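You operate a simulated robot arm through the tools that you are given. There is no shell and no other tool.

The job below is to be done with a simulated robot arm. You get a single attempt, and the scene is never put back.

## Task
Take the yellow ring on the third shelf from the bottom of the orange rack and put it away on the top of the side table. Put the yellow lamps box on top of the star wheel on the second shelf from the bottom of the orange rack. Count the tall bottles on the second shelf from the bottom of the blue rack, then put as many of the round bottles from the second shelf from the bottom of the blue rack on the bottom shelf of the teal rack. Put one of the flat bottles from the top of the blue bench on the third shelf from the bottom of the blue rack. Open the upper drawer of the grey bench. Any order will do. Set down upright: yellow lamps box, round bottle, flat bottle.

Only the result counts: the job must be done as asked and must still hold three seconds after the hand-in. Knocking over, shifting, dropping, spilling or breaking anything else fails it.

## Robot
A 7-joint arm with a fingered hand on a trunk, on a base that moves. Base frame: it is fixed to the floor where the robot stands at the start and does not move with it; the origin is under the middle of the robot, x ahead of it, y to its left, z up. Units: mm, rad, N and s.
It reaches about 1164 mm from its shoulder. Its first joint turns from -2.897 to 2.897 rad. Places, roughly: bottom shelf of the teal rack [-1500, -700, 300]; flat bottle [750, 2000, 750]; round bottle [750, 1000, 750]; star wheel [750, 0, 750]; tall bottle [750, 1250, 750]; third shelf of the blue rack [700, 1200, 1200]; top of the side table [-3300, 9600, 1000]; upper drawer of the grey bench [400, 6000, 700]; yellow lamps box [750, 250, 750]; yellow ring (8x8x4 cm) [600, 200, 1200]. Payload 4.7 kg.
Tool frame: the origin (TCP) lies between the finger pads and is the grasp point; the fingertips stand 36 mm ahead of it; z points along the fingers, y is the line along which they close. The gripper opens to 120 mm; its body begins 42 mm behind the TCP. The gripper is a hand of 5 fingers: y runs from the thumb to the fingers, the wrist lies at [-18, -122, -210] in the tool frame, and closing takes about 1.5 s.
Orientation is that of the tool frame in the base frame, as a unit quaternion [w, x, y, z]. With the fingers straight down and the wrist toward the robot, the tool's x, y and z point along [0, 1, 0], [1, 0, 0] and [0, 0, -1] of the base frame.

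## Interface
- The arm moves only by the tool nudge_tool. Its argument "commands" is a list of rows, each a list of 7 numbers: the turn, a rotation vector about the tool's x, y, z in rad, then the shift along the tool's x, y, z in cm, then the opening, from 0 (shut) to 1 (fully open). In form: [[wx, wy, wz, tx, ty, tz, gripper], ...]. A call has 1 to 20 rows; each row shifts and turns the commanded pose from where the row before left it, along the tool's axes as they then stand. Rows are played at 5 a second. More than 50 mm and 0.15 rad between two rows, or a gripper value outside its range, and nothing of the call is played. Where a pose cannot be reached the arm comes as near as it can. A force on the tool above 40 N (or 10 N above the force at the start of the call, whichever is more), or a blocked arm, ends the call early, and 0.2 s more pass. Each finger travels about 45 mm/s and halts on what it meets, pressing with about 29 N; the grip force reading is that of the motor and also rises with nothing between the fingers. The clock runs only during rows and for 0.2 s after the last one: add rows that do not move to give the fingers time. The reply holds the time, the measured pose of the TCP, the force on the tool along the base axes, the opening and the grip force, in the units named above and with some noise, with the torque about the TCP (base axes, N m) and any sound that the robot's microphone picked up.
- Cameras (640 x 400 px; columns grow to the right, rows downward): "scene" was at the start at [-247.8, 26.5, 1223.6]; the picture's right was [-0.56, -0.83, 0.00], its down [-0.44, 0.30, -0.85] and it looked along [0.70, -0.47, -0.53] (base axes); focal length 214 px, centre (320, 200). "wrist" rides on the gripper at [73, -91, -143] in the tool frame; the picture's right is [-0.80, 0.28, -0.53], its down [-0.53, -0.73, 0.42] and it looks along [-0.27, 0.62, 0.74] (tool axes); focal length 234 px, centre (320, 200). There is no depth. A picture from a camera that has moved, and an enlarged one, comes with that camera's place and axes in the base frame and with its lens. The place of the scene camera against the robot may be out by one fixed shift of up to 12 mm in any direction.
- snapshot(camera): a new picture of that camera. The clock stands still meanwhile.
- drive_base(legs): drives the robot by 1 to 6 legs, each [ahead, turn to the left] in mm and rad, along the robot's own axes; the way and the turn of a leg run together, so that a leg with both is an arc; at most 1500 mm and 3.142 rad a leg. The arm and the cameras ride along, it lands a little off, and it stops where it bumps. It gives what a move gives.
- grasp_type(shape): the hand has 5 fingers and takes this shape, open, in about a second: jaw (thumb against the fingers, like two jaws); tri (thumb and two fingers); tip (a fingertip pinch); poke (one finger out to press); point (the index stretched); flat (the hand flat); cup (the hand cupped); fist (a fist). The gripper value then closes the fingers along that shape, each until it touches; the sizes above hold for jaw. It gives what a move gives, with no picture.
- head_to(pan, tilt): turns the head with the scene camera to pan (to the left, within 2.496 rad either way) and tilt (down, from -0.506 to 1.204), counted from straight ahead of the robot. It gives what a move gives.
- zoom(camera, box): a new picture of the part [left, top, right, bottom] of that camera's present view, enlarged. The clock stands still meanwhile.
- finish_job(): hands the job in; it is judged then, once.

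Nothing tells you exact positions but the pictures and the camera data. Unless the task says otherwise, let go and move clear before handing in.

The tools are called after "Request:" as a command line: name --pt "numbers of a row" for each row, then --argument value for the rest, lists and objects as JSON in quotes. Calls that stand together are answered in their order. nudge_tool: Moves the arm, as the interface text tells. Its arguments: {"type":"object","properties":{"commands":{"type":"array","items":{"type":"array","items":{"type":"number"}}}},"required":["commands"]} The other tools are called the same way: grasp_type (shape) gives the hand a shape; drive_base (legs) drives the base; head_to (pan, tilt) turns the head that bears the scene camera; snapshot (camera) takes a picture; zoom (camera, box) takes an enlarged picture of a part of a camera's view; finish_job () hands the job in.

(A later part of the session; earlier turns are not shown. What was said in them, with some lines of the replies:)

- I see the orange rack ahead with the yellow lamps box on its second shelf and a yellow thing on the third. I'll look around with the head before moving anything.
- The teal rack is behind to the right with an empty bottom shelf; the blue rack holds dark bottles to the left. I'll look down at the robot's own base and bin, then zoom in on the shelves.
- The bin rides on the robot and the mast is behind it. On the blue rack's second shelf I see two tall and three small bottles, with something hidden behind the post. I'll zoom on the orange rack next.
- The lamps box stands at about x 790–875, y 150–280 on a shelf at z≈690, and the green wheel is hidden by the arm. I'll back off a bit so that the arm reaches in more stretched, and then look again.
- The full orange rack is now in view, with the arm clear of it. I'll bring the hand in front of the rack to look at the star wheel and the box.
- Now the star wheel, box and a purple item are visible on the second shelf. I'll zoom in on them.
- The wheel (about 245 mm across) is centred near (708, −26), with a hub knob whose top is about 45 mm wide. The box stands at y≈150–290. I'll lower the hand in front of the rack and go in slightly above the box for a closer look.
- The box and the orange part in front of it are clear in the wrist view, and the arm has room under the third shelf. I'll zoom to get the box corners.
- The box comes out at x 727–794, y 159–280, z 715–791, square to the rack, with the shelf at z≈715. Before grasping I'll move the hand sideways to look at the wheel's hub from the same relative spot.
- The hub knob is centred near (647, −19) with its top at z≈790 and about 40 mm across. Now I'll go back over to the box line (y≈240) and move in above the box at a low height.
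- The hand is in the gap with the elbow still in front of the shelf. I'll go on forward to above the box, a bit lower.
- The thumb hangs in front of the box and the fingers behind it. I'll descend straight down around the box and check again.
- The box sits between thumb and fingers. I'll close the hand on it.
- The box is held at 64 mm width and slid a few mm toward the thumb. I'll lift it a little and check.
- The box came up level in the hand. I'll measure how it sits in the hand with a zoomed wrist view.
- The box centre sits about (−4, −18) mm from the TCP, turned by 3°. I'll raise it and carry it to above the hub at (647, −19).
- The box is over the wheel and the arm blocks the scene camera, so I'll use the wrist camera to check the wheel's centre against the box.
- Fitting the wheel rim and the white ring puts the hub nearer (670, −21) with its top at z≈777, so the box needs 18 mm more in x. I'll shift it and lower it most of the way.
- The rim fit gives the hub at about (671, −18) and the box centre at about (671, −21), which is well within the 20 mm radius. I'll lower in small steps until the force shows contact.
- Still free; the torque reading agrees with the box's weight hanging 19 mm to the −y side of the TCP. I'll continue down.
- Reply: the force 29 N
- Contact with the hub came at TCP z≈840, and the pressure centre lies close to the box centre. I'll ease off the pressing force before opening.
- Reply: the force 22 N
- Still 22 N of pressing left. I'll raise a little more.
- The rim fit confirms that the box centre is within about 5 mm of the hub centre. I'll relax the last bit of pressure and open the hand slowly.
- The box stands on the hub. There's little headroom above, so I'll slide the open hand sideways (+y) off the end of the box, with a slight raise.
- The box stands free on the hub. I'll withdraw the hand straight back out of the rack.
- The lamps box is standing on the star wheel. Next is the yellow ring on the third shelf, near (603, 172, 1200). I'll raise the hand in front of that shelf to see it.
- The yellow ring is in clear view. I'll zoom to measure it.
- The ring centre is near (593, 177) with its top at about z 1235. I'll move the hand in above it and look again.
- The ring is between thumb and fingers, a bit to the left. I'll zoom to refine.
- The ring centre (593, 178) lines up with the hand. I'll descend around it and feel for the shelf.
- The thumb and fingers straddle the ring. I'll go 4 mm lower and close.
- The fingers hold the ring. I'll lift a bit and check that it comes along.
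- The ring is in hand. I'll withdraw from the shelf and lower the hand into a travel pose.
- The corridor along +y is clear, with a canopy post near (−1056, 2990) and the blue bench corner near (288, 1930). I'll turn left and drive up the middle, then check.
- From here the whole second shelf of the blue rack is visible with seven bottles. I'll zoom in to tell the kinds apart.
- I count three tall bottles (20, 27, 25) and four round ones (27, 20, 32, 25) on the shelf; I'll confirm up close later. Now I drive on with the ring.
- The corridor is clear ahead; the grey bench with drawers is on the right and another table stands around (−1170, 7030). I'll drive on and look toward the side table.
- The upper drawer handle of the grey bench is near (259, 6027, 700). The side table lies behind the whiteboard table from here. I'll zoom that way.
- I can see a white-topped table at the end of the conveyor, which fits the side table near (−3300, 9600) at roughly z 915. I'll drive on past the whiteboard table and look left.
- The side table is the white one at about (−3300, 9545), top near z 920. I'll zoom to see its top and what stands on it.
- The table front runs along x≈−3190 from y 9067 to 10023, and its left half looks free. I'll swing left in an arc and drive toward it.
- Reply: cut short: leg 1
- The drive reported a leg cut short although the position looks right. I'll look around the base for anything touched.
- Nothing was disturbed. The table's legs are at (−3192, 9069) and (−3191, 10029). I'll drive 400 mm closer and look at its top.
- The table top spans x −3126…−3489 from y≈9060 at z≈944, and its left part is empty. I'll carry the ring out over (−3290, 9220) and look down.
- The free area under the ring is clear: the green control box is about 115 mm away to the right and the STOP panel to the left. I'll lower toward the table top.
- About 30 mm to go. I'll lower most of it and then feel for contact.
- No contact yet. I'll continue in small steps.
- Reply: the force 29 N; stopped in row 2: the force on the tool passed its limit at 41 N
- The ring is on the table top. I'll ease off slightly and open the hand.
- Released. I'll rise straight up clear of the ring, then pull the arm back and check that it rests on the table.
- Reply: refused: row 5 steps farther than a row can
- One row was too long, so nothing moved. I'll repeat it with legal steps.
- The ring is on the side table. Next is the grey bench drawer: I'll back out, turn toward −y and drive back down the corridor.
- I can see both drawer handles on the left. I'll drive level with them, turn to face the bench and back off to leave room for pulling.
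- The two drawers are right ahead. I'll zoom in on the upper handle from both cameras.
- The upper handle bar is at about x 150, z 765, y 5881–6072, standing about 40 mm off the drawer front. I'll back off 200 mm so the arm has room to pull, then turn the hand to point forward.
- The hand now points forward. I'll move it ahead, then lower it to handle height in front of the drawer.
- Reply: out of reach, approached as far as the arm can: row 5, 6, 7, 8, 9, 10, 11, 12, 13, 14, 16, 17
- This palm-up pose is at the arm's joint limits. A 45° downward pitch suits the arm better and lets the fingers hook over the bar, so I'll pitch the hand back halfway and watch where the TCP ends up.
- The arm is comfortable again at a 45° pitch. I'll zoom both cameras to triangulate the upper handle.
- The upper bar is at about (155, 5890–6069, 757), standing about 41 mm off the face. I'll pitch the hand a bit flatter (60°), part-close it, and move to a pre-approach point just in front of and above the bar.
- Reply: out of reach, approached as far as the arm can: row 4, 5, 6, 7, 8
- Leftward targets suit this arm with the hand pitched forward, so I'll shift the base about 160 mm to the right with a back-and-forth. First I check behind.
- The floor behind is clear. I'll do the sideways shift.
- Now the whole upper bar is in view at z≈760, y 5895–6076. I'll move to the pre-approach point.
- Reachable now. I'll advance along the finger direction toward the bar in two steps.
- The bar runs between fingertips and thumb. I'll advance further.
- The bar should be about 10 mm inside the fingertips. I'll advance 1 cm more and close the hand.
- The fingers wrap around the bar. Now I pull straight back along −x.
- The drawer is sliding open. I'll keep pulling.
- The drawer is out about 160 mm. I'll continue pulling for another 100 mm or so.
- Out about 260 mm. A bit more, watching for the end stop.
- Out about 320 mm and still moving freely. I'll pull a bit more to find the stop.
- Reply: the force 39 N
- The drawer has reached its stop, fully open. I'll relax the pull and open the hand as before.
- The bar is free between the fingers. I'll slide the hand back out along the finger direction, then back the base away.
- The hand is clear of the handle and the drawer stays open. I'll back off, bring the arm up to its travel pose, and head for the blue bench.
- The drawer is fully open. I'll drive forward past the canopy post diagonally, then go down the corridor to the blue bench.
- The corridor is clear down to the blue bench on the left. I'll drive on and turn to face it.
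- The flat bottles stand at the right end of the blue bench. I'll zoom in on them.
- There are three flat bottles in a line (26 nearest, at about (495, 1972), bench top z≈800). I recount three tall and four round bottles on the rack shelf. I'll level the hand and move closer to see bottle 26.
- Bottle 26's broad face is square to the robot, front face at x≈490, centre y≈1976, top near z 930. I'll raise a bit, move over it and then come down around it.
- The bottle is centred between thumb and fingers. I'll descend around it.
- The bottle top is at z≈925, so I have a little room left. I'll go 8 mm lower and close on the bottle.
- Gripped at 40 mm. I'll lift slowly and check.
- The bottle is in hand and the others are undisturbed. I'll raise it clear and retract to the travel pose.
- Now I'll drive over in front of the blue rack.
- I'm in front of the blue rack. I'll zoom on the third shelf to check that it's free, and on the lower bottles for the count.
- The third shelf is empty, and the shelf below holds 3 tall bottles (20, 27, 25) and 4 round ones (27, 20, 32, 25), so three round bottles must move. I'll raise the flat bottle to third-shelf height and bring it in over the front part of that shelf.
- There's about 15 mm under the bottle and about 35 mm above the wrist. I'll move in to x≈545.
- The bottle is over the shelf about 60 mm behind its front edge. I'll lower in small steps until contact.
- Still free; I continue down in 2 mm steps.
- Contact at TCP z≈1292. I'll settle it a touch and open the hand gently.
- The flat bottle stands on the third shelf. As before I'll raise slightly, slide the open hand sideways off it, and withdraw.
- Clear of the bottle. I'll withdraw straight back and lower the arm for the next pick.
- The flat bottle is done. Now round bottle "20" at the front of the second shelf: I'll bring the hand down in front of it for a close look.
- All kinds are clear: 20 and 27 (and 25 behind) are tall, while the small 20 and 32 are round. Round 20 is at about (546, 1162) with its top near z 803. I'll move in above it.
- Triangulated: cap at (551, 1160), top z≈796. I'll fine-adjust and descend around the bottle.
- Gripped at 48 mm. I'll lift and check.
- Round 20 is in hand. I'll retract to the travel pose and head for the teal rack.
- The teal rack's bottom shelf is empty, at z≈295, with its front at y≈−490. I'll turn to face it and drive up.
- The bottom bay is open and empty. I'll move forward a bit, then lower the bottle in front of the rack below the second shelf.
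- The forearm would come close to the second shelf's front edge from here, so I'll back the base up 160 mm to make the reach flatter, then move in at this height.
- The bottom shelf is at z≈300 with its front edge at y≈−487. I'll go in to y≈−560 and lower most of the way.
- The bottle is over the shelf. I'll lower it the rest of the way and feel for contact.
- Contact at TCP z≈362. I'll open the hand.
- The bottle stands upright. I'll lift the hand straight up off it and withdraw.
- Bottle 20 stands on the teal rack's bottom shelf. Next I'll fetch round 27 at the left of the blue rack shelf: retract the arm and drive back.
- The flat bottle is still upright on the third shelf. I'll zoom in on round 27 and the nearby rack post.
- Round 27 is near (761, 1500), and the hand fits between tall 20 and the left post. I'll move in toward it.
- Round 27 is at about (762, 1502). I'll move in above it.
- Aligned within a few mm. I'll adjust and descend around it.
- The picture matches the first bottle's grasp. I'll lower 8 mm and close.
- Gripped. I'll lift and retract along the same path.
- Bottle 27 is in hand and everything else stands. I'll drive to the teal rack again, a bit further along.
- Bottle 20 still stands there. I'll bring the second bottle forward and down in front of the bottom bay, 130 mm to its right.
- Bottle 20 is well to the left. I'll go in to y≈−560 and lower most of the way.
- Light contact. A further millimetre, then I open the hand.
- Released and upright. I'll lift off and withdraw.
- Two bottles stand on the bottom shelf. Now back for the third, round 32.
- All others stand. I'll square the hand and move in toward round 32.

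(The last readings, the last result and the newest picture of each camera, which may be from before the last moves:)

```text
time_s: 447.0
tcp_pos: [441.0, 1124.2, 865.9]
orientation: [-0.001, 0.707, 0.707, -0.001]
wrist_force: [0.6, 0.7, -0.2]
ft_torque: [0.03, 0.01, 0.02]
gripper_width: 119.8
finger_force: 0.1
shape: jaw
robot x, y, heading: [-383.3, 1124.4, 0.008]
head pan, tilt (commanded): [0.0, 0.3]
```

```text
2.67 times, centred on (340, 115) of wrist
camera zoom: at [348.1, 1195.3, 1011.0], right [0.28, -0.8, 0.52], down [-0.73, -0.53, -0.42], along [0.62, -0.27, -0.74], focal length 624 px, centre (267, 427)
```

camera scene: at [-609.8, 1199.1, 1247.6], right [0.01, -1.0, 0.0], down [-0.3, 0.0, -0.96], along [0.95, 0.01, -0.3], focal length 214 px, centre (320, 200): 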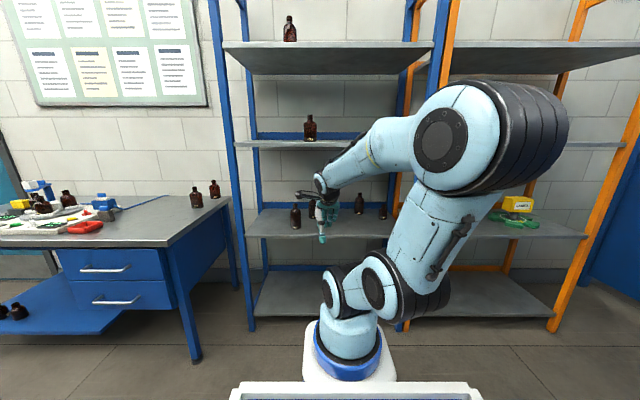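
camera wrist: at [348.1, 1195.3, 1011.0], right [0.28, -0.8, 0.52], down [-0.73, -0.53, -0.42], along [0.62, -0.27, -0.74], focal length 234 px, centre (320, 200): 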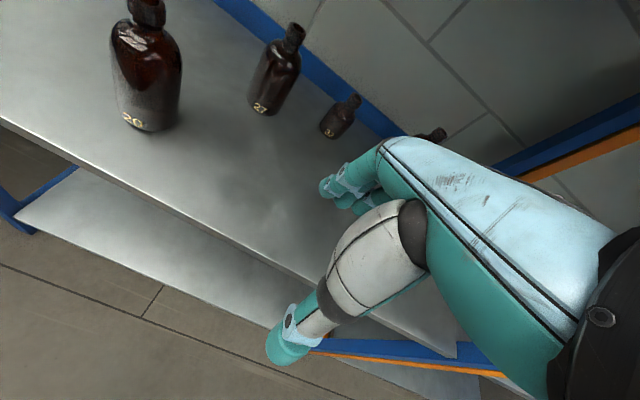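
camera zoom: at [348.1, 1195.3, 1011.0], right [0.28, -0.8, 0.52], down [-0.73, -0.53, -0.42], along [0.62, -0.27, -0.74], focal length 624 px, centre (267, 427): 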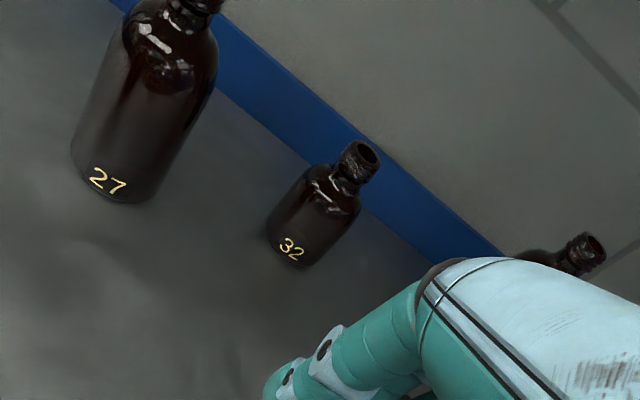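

Round 32 is at about (785, 1123). I'll move in above it.

Request:
nudge_tool --pt "0 0 0 0 4.3 0 1" --pt "0 0 0 0 4.3 0 1" --pt "0 0 0 0 4.3 0 1" --pt "0 0 0 0 4.3 0 1" --pt "0 0 0 0 4.3 0 1" --pt "0 0 0 0 4.3 0 1" --pt "0 0 0 0 4.3 0 1" --pt "0 0 0 0 4.3 0 1" --pt "0 0 0 0 0 0 1"

Request:
snapshot --camera "wrist"

Request:
zoom --camera "wrist" --box '[210, 150, 370, 370]'

Request:
snapshot --camera "scene"

```text
time_s: 449.0
tcp_pos: [784.1, 1123.1, 863.9]
orientation: [0.0, 0.708, 0.707, -0.001]
wrist_force: [-0.6, 0.7, 0.2]
ft_torque: [0.01, 0.02, 0.03]
gripper_width: 120.2
finger_force: 0.1
shape: jaw
robot x, y, heading: [-381.1, 1128.1, 0.012]
head pan, tilt (commanded): [0.0, 0.3]
```

```text
taken
camera wrist: at [691.9, 1195.0, 1008.3], right [0.28, -0.8, 0.52], down [-0.73, -0.53, -0.42], along [0.62, -0.27, -0.74], focal length 234 px, centre (320, 200)
```

wrist: 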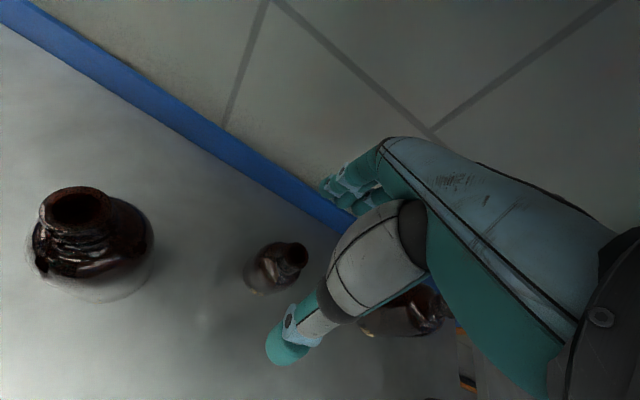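

```text
1.82 times, centred on (290, 260) of wrist
camera zoom: at [691.9, 1195.0, 1008.3], right [0.28, -0.8, 0.52], down [-0.73, -0.53, -0.42], along [0.62, -0.27, -0.74], focal length 426 px, centre (374, 91)
```

zoom: 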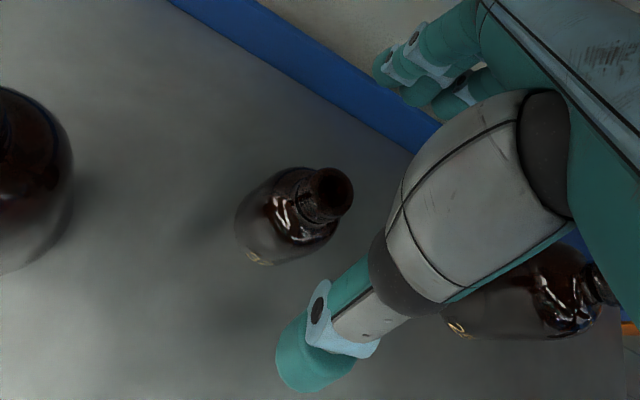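

```text
taken
camera scene: at [-609.6, 1199.1, 1247.7], right [0.01, -1.0, 0.0], down [-0.3, 0.0, -0.96], along [0.96, 0.01, -0.3], focal length 214 px, centre (320, 200)
```

scene: 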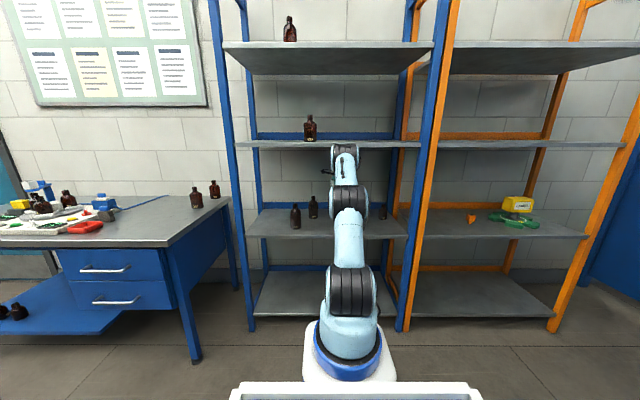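

Aligned; I'll adjust 8 mm forward and descend.

Request:
nudge_tool --pt "0 0 0 0.4 0.8 0 1" --pt "0 0 0 0 0 3.5 1" --pt "0 0 0 0 0 3.5 1" --pt "0 0 0 0 0 2.2 1" --pt "0 0 0 0 0 0 1"

Request:
zoom --camera "wrist" --box '[210, 150, 370, 370]'

```text
time_s: 450.2
tcp_pos: [792.0, 1128.1, 773.8]
orientation: [-0.001, 0.707, 0.707, -0.001]
wrist_force: [-1.0, -0.6, 0.6]
ft_torque: [0.02, -0.01, 0.01]
gripper_width: 119.8
finger_force: 0.1
shape: jaw
robot x, y, heading: [-382.8, 1127.3, 0.009]
head pan, tilt (commanded): [0.0, 0.3]
```

```text
1.82 times, centred on (290, 260) of wrist
camera zoom: at [699.4, 1199.7, 917.2], right [0.28, -0.8, 0.52], down [-0.73, -0.53, -0.42], along [0.62, -0.27, -0.74], focal length 426 px, centre (374, 91)
```

zoom: 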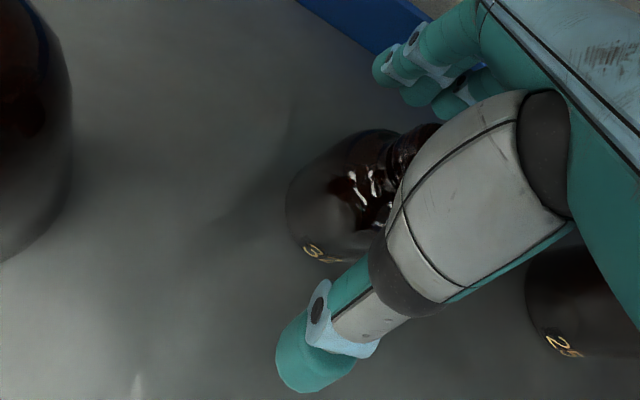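

Request:
nudge_tool --pt "0 0 0 0 0 0.8 1" --pt "0 0 0 0 0 0 1" --pt "0 0 0 0 0 0 0.6" --pt "0 0 0 0 0 0 0.4" --pt "0 0 0 0 0 0 0.2" --pt "0 0 0 0 0 0 0" --pt "0 0 0 0 0 0 0" --pt "0 0 0 0 0 0 0" --pt "0 0 0 0 0 0 0" --pt "0 0 0 0 0 0 0" --pt "0 0 0 0 0 0 0"

Request:
zoom --camera "wrist" --box '[210, 150, 370, 370]'

```text
time_s: 452.6
tcp_pos: [792.3, 1128.1, 766.3]
orientation: [0.0, 0.707, 0.707, -0.001]
wrist_force: [0.7, -0.4, -0.2]
ft_torque: [-0.01, 0.0, 0.02]
gripper_width: 47.7
finger_force: 29.2
shape: jaw
robot x, y, heading: [-378.7, 1124.4, 0.008]
head pan, tilt (commanded): [0.0, 0.3]
```

```text
1.82 times, centred on (290, 260) of wrist
camera zoom: at [699.6, 1199.9, 909.7], right [0.28, -0.8, 0.52], down [-0.73, -0.53, -0.42], along [0.62, -0.27, -0.74], focal length 426 px, centre (374, 91)
```

zoom: 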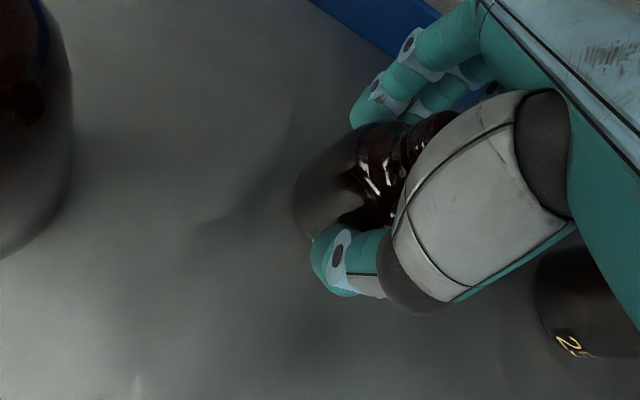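

Gripped. I'll lift and retract straight back.

Request:
nudge_tool --pt "0 0 0 0 0 -1.5 0" --pt "0 0 0 0 0 -2.5 0" --pt "0 0 0 0 0 -3 0" --pt "0 0 0 0 -4.4 0 0" --pt "0 0 0 0 -4.4 0 0" --pt "0 0 0 0 -4.4 0 0" --pt "0 0 0 0 -4.4 0 0" --pt "0 0 0 0 -4.4 0 0" --pt "0 0 0 0 -4.4 0 0" --pt "0 0 0 0 -4.4 0 0" --pt "0 0 0 0 -4.4 0 0" --pt "0 0 0 0 -4.4 0 0" --pt "0 0 0 0.5 -4.4 0 0" --pt "0 0 0 1 -4.4 0 0" --pt "0 0 0 1 -4.4 -1 0" --pt "0 0 0 1 -4.4 -1 0" --pt "0 0 0 1 -4.3 -2 0" --pt "0 0 0 1 -4.3 -2 0" --pt "0 0 0 0 0 0 0"

Request:
snapshot --camera "wrist"

Request:
snapshot --camera "scene"

```text
time_s: 456.6
tcp_pos: [134.3, 1182.9, 896.4]
orientation: [-0.001, 0.708, 0.706, 0.0]
wrist_force: [-0.3, -0.1, -1.5]
ft_torque: [0.0, 0.0, 0.02]
gripper_width: 47.3
finger_force: 28.7
shape: jaw
robot x, y, heading: [-374.6, 1128.9, 0.009]
head pan, tilt (commanded): [0.0, 0.3]
```

```text
taken
camera wrist: at [42.0, 1254.9, 1040.7], right [0.28, -0.8, 0.52], down [-0.73, -0.53, -0.42], along [0.62, -0.27, -0.74], focal length 234 px, centre (320, 200)
```

wrist: 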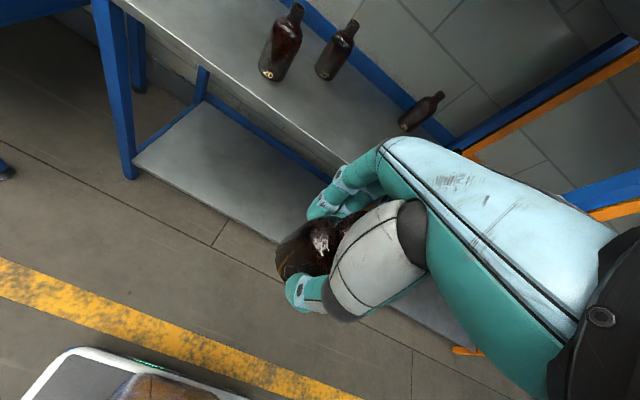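

```text
taken
camera scene: at [-609.7, 1199.1, 1247.7], right [0.01, -1.0, 0.0], down [-0.3, 0.0, -0.96], along [0.96, 0.01, -0.3], focal length 214 px, centre (320, 200)
```

scene: 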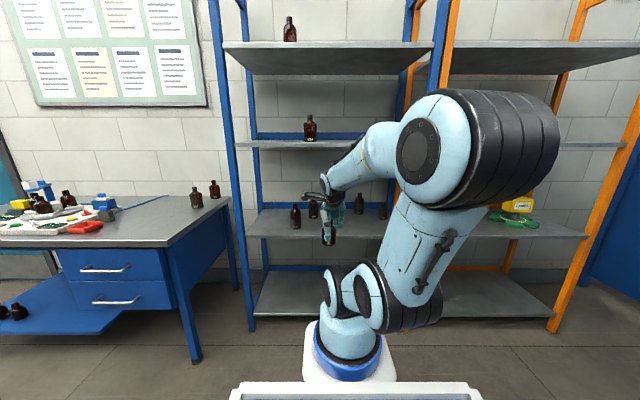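

Bottle 32 is in hand. I'll drive to the teal rack for the last placement.

Request:
drive_base --legs '[[0, 1.5708], [0, 1.5618], [1320, 0], [0, 1.5708], [612, 0]]'

Request:
head_to --pan 0.0 --tilt 0.55

Request:
snapshot --camera "scene"

Request:
snapshot --camera "wrist"

```text
time_s: 477.7
tcp_pos: [-1646.7, 0.7, 897.9]
orientation: [-0.001, 1.0, -0.009, 0.001]
wrist_force: [-0.2, 0.7, -0.2]
ft_torque: [0.01, -0.02, 0.02]
gripper_width: 46.7
finger_force: 29.0
shape: jaw
robot x, y, heading: [-1700.2, 514.2, -1.58]
head pan, tilt (commanded): [0.0, 0.3]
```

```text
time_s: 478.4
tcp_pos: [-1646.7, 1.0, 895.1]
orientation: [-0.001, 1.0, -0.009, 0.0]
wrist_force: [-0.3, 0.3, -0.9]
ft_torque: [-0.01, -0.05, -0.02]
gripper_width: 47.0
finger_force: 29.2
shape: jaw
robot x, y, heading: [-1691.7, 515.6, -1.576]
head pan, tilt (commanded): [0.0, 0.55]
```

```text
taken
camera scene: at [-1604.8, 750.6, 1224.8], right [-1.0, 0.01, 0.0], down [0.0, 0.52, -0.85], along [-0.01, -0.85, -0.52], focal length 214 px, centre (320, 200)
```

scene: 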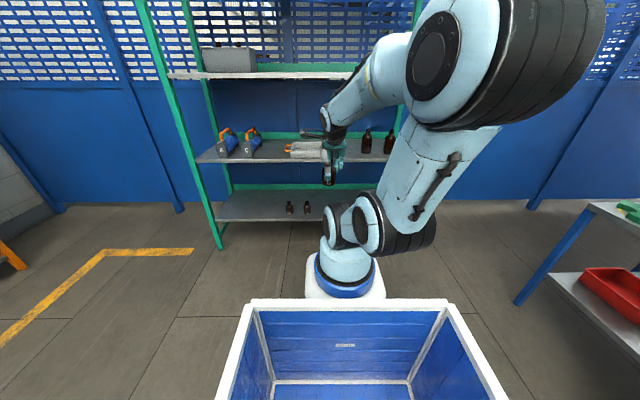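

```text
taken
camera wrist: at [-1573.7, 89.5, 1040.8], right [-0.81, -0.27, 0.52], down [-0.52, 0.74, -0.42], along [-0.28, -0.61, -0.74], focal length 234 px, centre (320, 200)
```

wrist: 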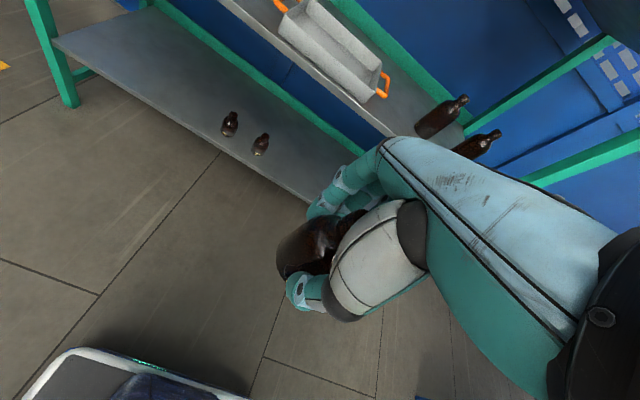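

Both bottles stand to the left. Same approach as before: forward, then down in front of the bay.

Request:
nudge_tool --pt "0 0 0 0 4.12 0 0" --pt "0 0 0 0 4.12 0 0" --pt "0 0 0 0 4.12 0 0" --pt "0 0 0 0 4.12 0 0" --pt "0 0 0 0 4.12 0 0" --pt "0 0 0 0 4.12 0 0" --pt "0 0 0 0 4.12 0 0" --pt "0 0 0 0 4.12 0 0" --pt "0 0 0 0 4.12 0 0" --pt "0 0 0 0 0 4.52 0" --pt "0 0 0 0 0 4.52 0" --pt "0 0 0 0 0 4.52 0" --pt "0 0 0 0 0 4.52 0" --pt "0 0 0 0 0 4.52 0" --pt "0 0 0 0 0 4.52 0" --pt "0 0 0 0 0 4.52 0" --pt "0 0 0 0 0 4.52 0" --pt "0 0 0 0 0 4.52 0" --pt "0 0 0 0 0 4.52 0" --pt "0 0 0 0 0 0 0"

Request:
snapshot --camera "wrist"

Request:
snapshot --camera "scene"

```text
time_s: 482.6
tcp_pos: [-1651.9, -371.9, 452.3]
orientation: [-0.004, 0.999, -0.044, 0.023]
wrist_force: [3.4, 0.0, -0.6]
ft_torque: [-0.03, 0.28, 0.17]
gripper_width: 46.5
finger_force: 28.7
shape: jaw
out of reach, approached as far as the arm can: row 18
robot x, y, heading: [-1690.1, 518.7, -1.575]
head pan, tilt (commanded): [0.0, 0.55]
```

```text
taken
camera wrist: at [-1579.4, -286.9, 599.3], right [-0.85, -0.21, 0.49], down [-0.44, 0.78, -0.44], along [-0.29, -0.59, -0.75], focal length 234 px, centre (320, 200)
```

wrist: 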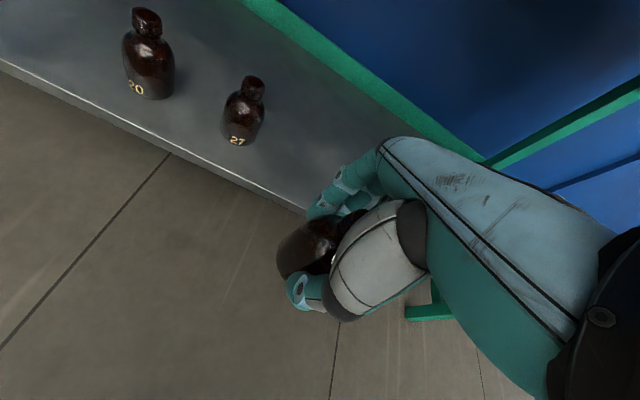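

```text
taken
camera scene: at [-1604.8, 750.6, 1224.8], right [-1.0, 0.01, 0.0], down [0.0, 0.52, -0.85], along [-0.01, -0.85, -0.52], focal length 214 px, centre (320, 200)
```

scene: 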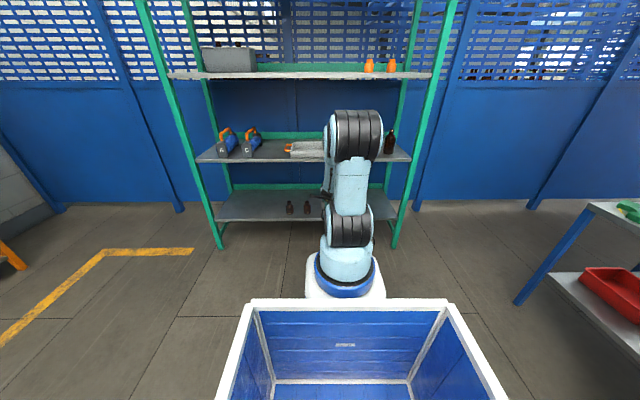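

The arm hit a joint limit this close to its own centreline and the hand tilted a little. I'll go back up and shift left to get out of it.

Request:
nudge_tool --pt "0 0 0 0 0 -2 0" --pt "0 0 0 0 0 -3 0" --pt "0 0 0 0 0 0 0"

Request:
zoom --camera "scene" --box '[270, 90, 410, 280]'

```text
time_s: 483.4
tcp_pos: [-1651.4, -369.4, 501.2]
orientation: [-0.002, 1.0, -0.008, 0.0]
wrist_force: [-0.1, 0.6, -0.4]
ft_torque: [0.04, 0.0, 0.02]
gripper_width: 46.5
finger_force: 29.5
shape: jaw
robot x, y, heading: [-1697.5, 518.3, -1.583]
head pan, tilt (commanded): [0.0, 0.55]
```

```text
2.11 times, centred on (340, 185) of scene
camera zoom: at [-1604.7, 750.6, 1224.8], right [-1.0, 0.01, 0.0], down [0.0, 0.52, -0.85], along [-0.01, -0.85, -0.52], focal length 452 px, centre (278, 232)
```

zoom: 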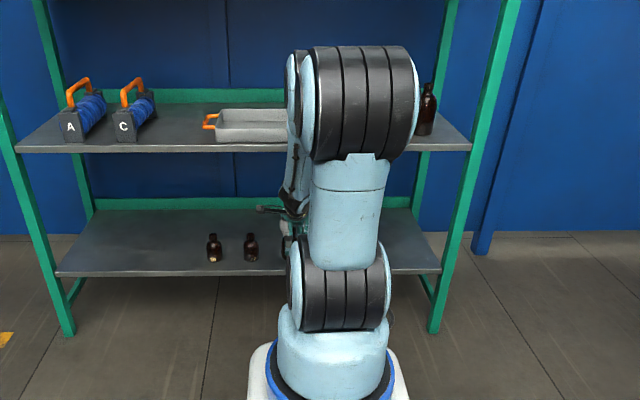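

Request:
nudge_tool --pt "0 0 0 0 0 0 0" --pt "0 0 0 0 0 0 0"

```text
time_s: 484.0
tcp_pos: [-1652.5, -369.8, 501.1]
orientation: [-0.001, 1.0, -0.009, 0.0]
wrist_force: [0.1, 0.6, -0.7]
ft_torque: [0.01, 0.01, 0.02]
gripper_width: 46.4
finger_force: 29.3
shape: jaw
robot x, y, heading: [-1694.0, 515.4, -1.575]
head pan, tilt (commanded): [0.0, 0.55]
```

Stable again. I'll shift the base about 70 mm to the right so the target lies further left of the arm's centreline, as with the first two bottles.

Request:
drive_base --legs '[[-300, 0], [0, 0.25], [-280, 0], [0, -0.25], [570, 0]]'

Request:
snapshot --camera "wrist"

```text
time_s: 492.2
tcp_pos: [-1724.8, -366.8, 502.1]
orientation: [-0.002, 1.0, -0.009, 0.0]
wrist_force: [0.0, -0.6, -0.9]
ft_torque: [0.0, 0.0, -0.02]
gripper_width: 46.5
finger_force: 28.9
shape: jaw
robot x, y, heading: [-1764.3, 520.1, -1.576]
head pan, tilt (commanded): [0.0, 0.55]
```

```text
taken
camera wrist: at [-1652.3, -277.9, 645.2], right [-0.81, -0.27, 0.52], down [-0.52, 0.74, -0.42], along [-0.28, -0.61, -0.74], focal length 234 px, centre (320, 200)
```

wrist: 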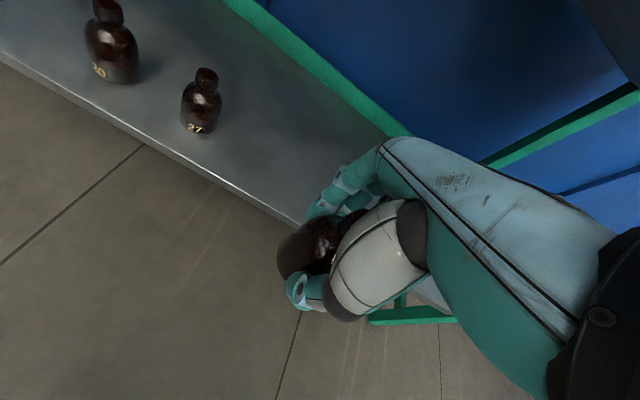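

Request:
nudge_tool --pt "0 0 0 3.3 0 0 0" --pt "0 0 0 3.2 0 0 0" --pt "0 0 0 0 0 2 0" --pt "0 0 0 0 0 2 0" --pt "0 0 0 0 0 1.7 0" --pt "0 0 0 0 0 0 0"

Request:
snapshot --camera "scene"

```text
time_s: 493.6
tcp_pos: [-1659.8, -367.8, 443.5]
orientation: [-0.001, 1.0, -0.009, 0.0]
wrist_force: [-0.4, 0.0, -1.3]
ft_torque: [0.02, 0.02, -0.04]
gripper_width: 46.2
finger_force: 29.1
shape: jaw
robot x, y, heading: [-1762.7, 516.1, -1.579]
head pan, tilt (commanded): [0.0, 0.55]
```

```text
taken
camera scene: at [-1675.4, 753.5, 1224.8], right [-1.0, 0.01, 0.0], down [0.0, 0.52, -0.85], along [-0.01, -0.85, -0.52], focal length 214 px, centre (320, 200)
```

scene: 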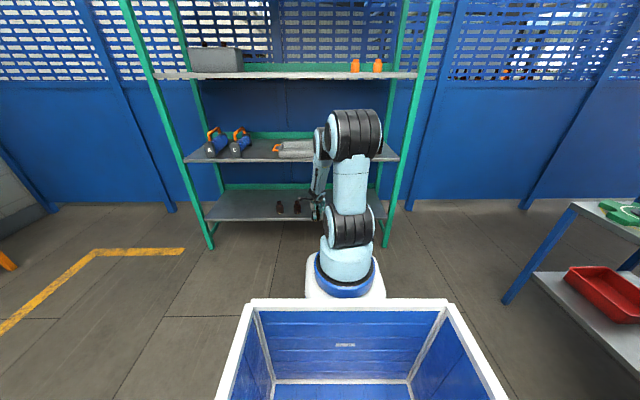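

Reached cleanly with the hand level. I'll go in to y≈−560 and lower.

Request:
nudge_tool --pt "0 0 0 0 3.85 0 0" --pt "0 0 0 0 3.85 0 0" --pt "0 0 0 0 3.85 0 0" --pt "0 0 0 0 3.85 0 0" --pt "0 0 0 0 3.85 0 0" --pt "0 0 0 0 0 2.5 0" --pt "0 0 0 0 0 2.5 0" --pt "0 0 0 0 0 1.7 0" --pt "0 0 0 0 0 0 0"

Request:
snapshot --camera "wrist"

```text
time_s: 495.6
tcp_pos: [-1663.4, -561.5, 376.9]
orientation: [-0.002, 1.0, -0.009, 0.0]
wrist_force: [-0.9, 0.4, -0.7]
ft_torque: [0.01, -0.01, 0.03]
gripper_width: 46.5
finger_force: 28.9
shape: jaw
robot x, y, heading: [-1763.5, 518.8, -1.58]
head pan, tilt (commanded): [0.0, 0.55]
```

```text
taken
camera wrist: at [-1590.6, -471.7, 520.9], right [-0.81, -0.27, 0.52], down [-0.52, 0.74, -0.42], along [-0.28, -0.61, -0.74], focal length 234 px, centre (320, 200)
```

wrist: 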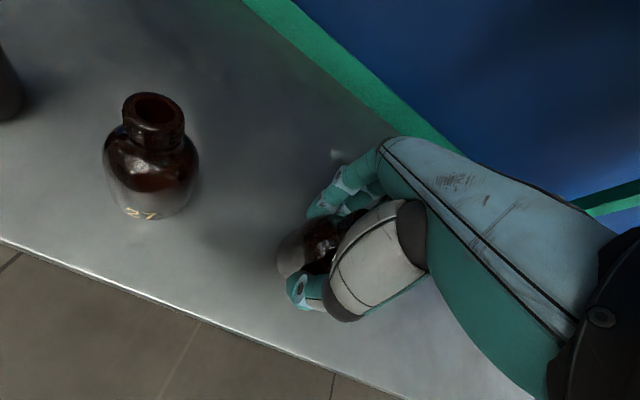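

Request:
nudge_tool --pt "0 0 0 0 0 0.5 0" --pt "0 0 0 0 0 0.4 0" --pt "0 0 0 0 0 0 0"

Request:
nudge_tool --pt "0 0 0 0 0 0.25 0" --pt "0 0 0 0 0 0 0"

Request:
nudge_tool --pt "0 0 0 0 0 0.2 0" --pt "0 0 0 0 0 0 0"

```text
time_s: 496.4
tcp_pos: [-1663.4, -561.9, 367.7]
orientation: [0.0, 1.0, -0.01, 0.0]
wrist_force: [-0.3, -0.1, -0.7]
ft_torque: [0.0, 0.01, 0.01]
gripper_width: 46.0
finger_force: 28.8
shape: jaw
robot x, y, heading: [-1768.1, 520.2, -1.577]
head pan, tilt (commanded): [0.0, 0.55]
```

```text
time_s: 497.0
tcp_pos: [-1663.1, -560.4, 366.0]
orientation: [-0.001, 1.0, -0.008, 0.001]
wrist_force: [0.0, 0.0, -0.4]
ft_torque: [-0.03, -0.02, 0.03]
gripper_width: 46.5
finger_force: 29.2
shape: jaw
robot x, y, heading: [-1768.6, 520.1, -1.578]
head pan, tilt (commanded): [0.0, 0.55]
```

```text
time_s: 497.6
tcp_pos: [-1663.9, -562.3, 364.2]
orientation: [0.0, 1.0, -0.008, 0.001]
wrist_force: [1.0, 1.0, 6.9]
ft_torque: [-0.1, 0.05, -0.01]
gripper_width: 46.2
finger_force: 29.4
shape: jaw
robot x, y, heading: [-1765.1, 521.7, -1.582]
head pan, tilt (commanded): [0.0, 0.55]
```

Contact. I'll open the hand.

Request:
nudge_tool --pt "0 0 0 0 0 0 0.3" --pt "0 0 0 0 0 0 0.38" --pt "0 0 0 0 0 0 0.44" --pt "0 0 0 0 0 0 0.5" --pt "0 0 0 0 0 0 0.6" --pt "0 0 0 0 0 0 0.8" --pt "0 0 0 0 0 0 1" --pt "0 0 0 0 0 0 1" --pt "0 0 0 0 0 0 1"

Request:
snapshot --camera "wrist"

```text
time_s: 499.6
tcp_pos: [-1664.3, -559.6, 363.8]
orientation: [-0.001, 1.0, -0.009, 0.0]
wrist_force: [0.7, -0.6, 0.2]
ft_torque: [0.01, 0.02, 0.01]
gripper_width: 119.7
finger_force: 0.1
shape: jaw
robot x, y, heading: [-1764.2, 517.1, -1.578]
head pan, tilt (commanded): [0.0, 0.55]
```

```text
taken
camera wrist: at [-1590.5, -471.5, 507.4], right [-0.81, -0.27, 0.52], down [-0.52, 0.74, -0.42], along [-0.28, -0.61, -0.74], focal length 234 px, centre (320, 200)
```

wrist: 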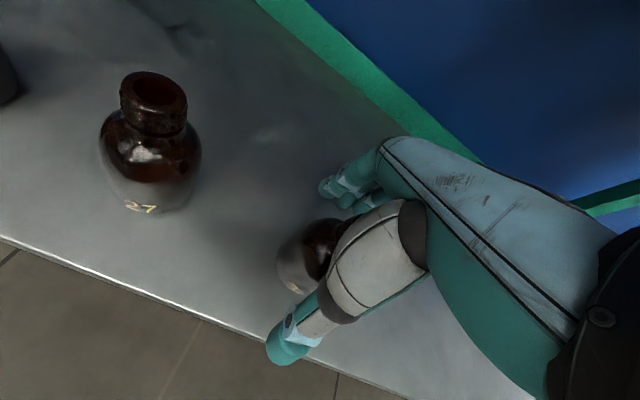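

The third bottle stands. I'll lift off, withdraw, and check the shelf.

Request:
nudge_tool --pt "0 0 0 0 0 -2 1" --pt "0 0 0 0 0 -3 1" --pt "0 0 0 0 0 -3.7 1" --pt "0 0 0 0 -4 0 1" --pt "0 0 0 0 -4 0 1" --pt "0 0 0 0 -4 0 1" --pt "0 0 0 0 -4 0 1" --pt "0 0 0 0 -4 0 1" --pt "0 0 0 1 0 -4.5 1" --pt "0 0 0 1 0 -4.5 1" --pt "0 0 0 1 0 -4.5 1" --pt "0 0 0 0 0 -4.5 1" --pt "0 0 0 0 0 -4.5 1" --pt "0 0 0 0 0 -4.5 1" --pt "0 0 0 0 0 -4.5 1" --pt "0 0 0 0 0 -4.5 1" --pt "0 0 0 0 0 -4.5 1" --pt "0 0 0 0 0 -4.5 1" --pt "0 0 0 0 0 0 1"

Request:
nudge_tool --pt "0 0 0 0 -4.5 0 1" --pt "0 0 0 0 -4.5 0 1" --pt "0 0 0 0 -4.5 0 1" --pt "0 0 0 0 -4.5 0 1" --pt "0 0 0 0 -4.5 0 1" --pt "0 0 0 0 -4.5 0 1" --pt "0 0 0 0 -4.5 0 1" --pt "0 0 0 0 0 0 1"

Request:
drive_base --legs '[[-500, 0]]'

Request:
snapshot --camera "scene"

Request:
zoom --camera "scene" --box '[200, 90, 440, 230]'

```text
time_s: 503.6
tcp_pos: [-1630.4, -361.3, 901.7]
orientation: [-0.001, 1.0, -0.01, 0.0]
wrist_force: [-0.1, 0.9, -0.1]
ft_torque: [-0.02, 0.01, -0.02]
gripper_width: 119.6
finger_force: 0.0
shape: jaw
robot x, y, heading: [-1765.2, 521.2, -1.579]
head pan, tilt (commanded): [0.0, 0.55]
```

```text
time_s: 505.4
tcp_pos: [-1625.4, -47.1, 900.3]
orientation: [-0.001, 1.0, -0.01, 0.0]
wrist_force: [0.0, 1.0, 0.2]
ft_torque: [0.02, 0.01, 0.02]
gripper_width: 119.8
finger_force: 0.0
shape: jaw
robot x, y, heading: [-1764.2, 517.3, -1.579]
head pan, tilt (commanded): [0.0, 0.55]
```

```text
time_s: 508.4
tcp_pos: [-1620.5, 452.8, 900.3]
orientation: [-0.001, 1.0, -0.01, 0.0]
wrist_force: [0.4, -0.5, -0.6]
ft_torque: [0.01, -0.03, 0.05]
gripper_width: 120.1
finger_force: 0.0
shape: jaw
robot x, y, heading: [-1756.5, 1018.7, -1.577]
head pan, tilt (commanded): [0.0, 0.55]
```

```text
taken
camera scene: at [-1670.3, 1253.1, 1224.7], right [-1.0, 0.01, 0.0], down [0.01, 0.52, -0.85], along [-0.01, -0.85, -0.52], focal length 214 px, centre (320, 200)
```

scene: 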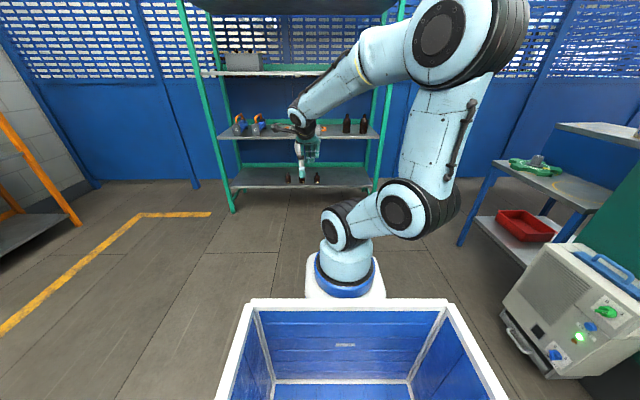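

```text
2.67 times, centred on (320, 160) of scene
camera zoom: at [-1670.3, 1253.1, 1224.7], right [-1.0, 0.01, 0.0], down [0.01, 0.52, -0.85], along [-0.01, -0.85, -0.52], focal length 572 px, centre (320, 307)
```

zoom: 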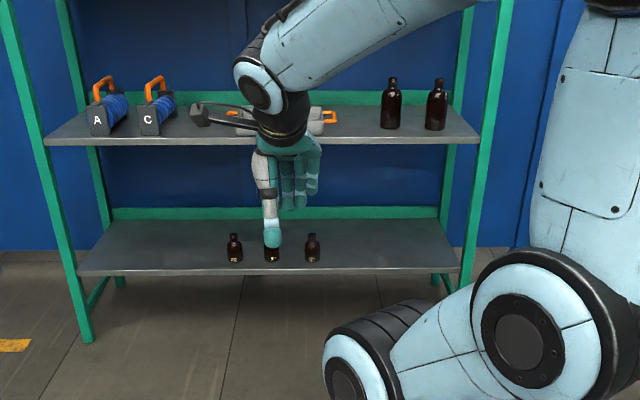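

Three round bottles stand on the teal rack's bottom shelf. For a final check I'll look across at the blue and orange racks.

Request:
head_to --pan 1.5 --tilt 0.1

Request:
snapshot --camera "scene"

Request:
zoom --camera "scene" --box '[220, 160, 330, 260]'

Request:
zoom --camera "scene" --box '[320, 160, 460, 260]'

```text
time_s: 510.0
tcp_pos: [-1621.3, 451.9, 900.9]
orientation: [0.0, 1.0, -0.01, -0.001]
wrist_force: [-0.3, 0.3, -0.1]
ft_torque: [0.02, -0.05, 0.0]
gripper_width: 120.1
finger_force: 0.0
shape: jaw
robot x, y, heading: [-1758.8, 1021.3, -1.578]
head pan, tilt (commanded): [1.499, 0.099]
```

```text
taken
camera scene: at [-1577.6, 1335.3, 1266.4], right [-0.08, -1.0, 0.0], down [-0.1, 0.01, -0.99], along [0.99, -0.08, -0.1], focal length 214 px, centre (320, 200)
```

scene: 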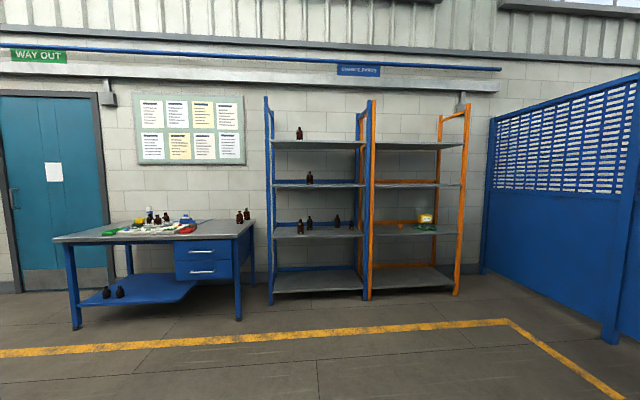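

```text
4.00 times, centred on (275, 210) of scene
camera zoom: at [-1577.6, 1335.3, 1266.4], right [-0.08, -1.0, 0.0], down [-0.1, 0.01, -0.99], along [0.99, -0.08, -0.1], focal length 858 px, centre (500, 160)
```

zoom: 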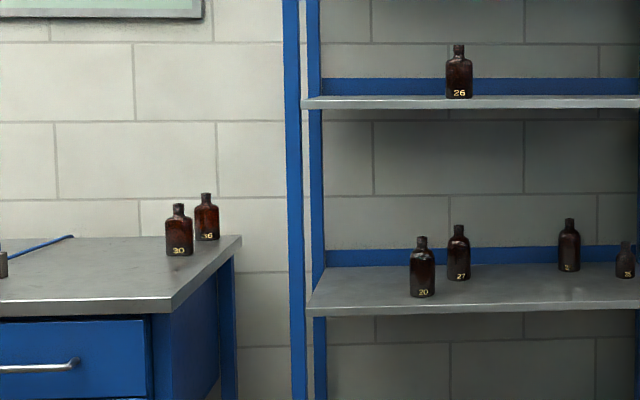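

```text
4.00 times, centred on (390, 210) of scene
camera zoom: at [-1577.6, 1335.3, 1266.4], right [-0.08, -1.0, 0.0], down [-0.1, 0.01, -0.99], along [0.99, -0.08, -0.1], focal length 858 px, centre (40, 160)
```

zoom: 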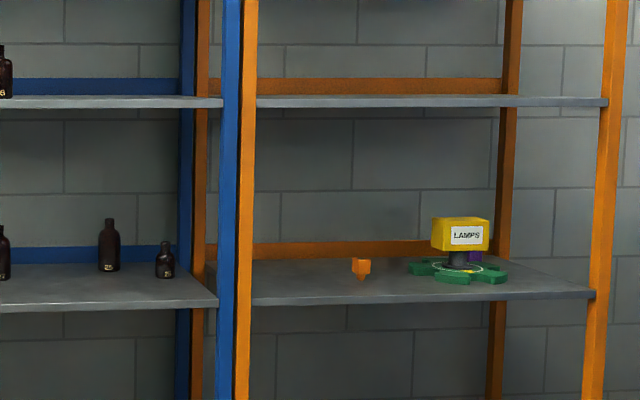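

Everything is in place: the lamps box is on the star wheel's hub and flat bottle 26 is on the blue rack's third shelf. Three tall bottles (20, 27, 25) were counted and three round ones moved to the teal rack. The ring is on the side table and the upper drawer is open. The hand is empty and clear, so I hand the job in.

Request:
finish_job

```text
The job is handed in.
```

I did everything you asked and handed the job in; I haven't seen the verdict. In the last pictures I took of each spot, everything was in place and nothing else had been knocked over or shifted.

- **Yellow ring:** it lies on the free left part of the side table top.
- **Yellow lamps box:** it stands upright on the star wheel. The wheel has a raised hub about 40 mm across, and the box is balanced on that rather than on the flat part. It had stood there for over seven minutes when I handed in.
- **Tall bottles:** I counted three (20, 27 and 25) on the second shelf of the blue rack.
- **Round bottles:** I moved three to match (20, 27 and 32). They stand upright on the bottom shelf of the teal rack. Round bottle 25 stays where it was.
- **Flat bottle:** bottle 26 stands upright on the third shelf of the blue rack.
- **Drawer:** the upper drawer of the grey bench is pulled out to its stop.

The hand is empty and clear of everything.
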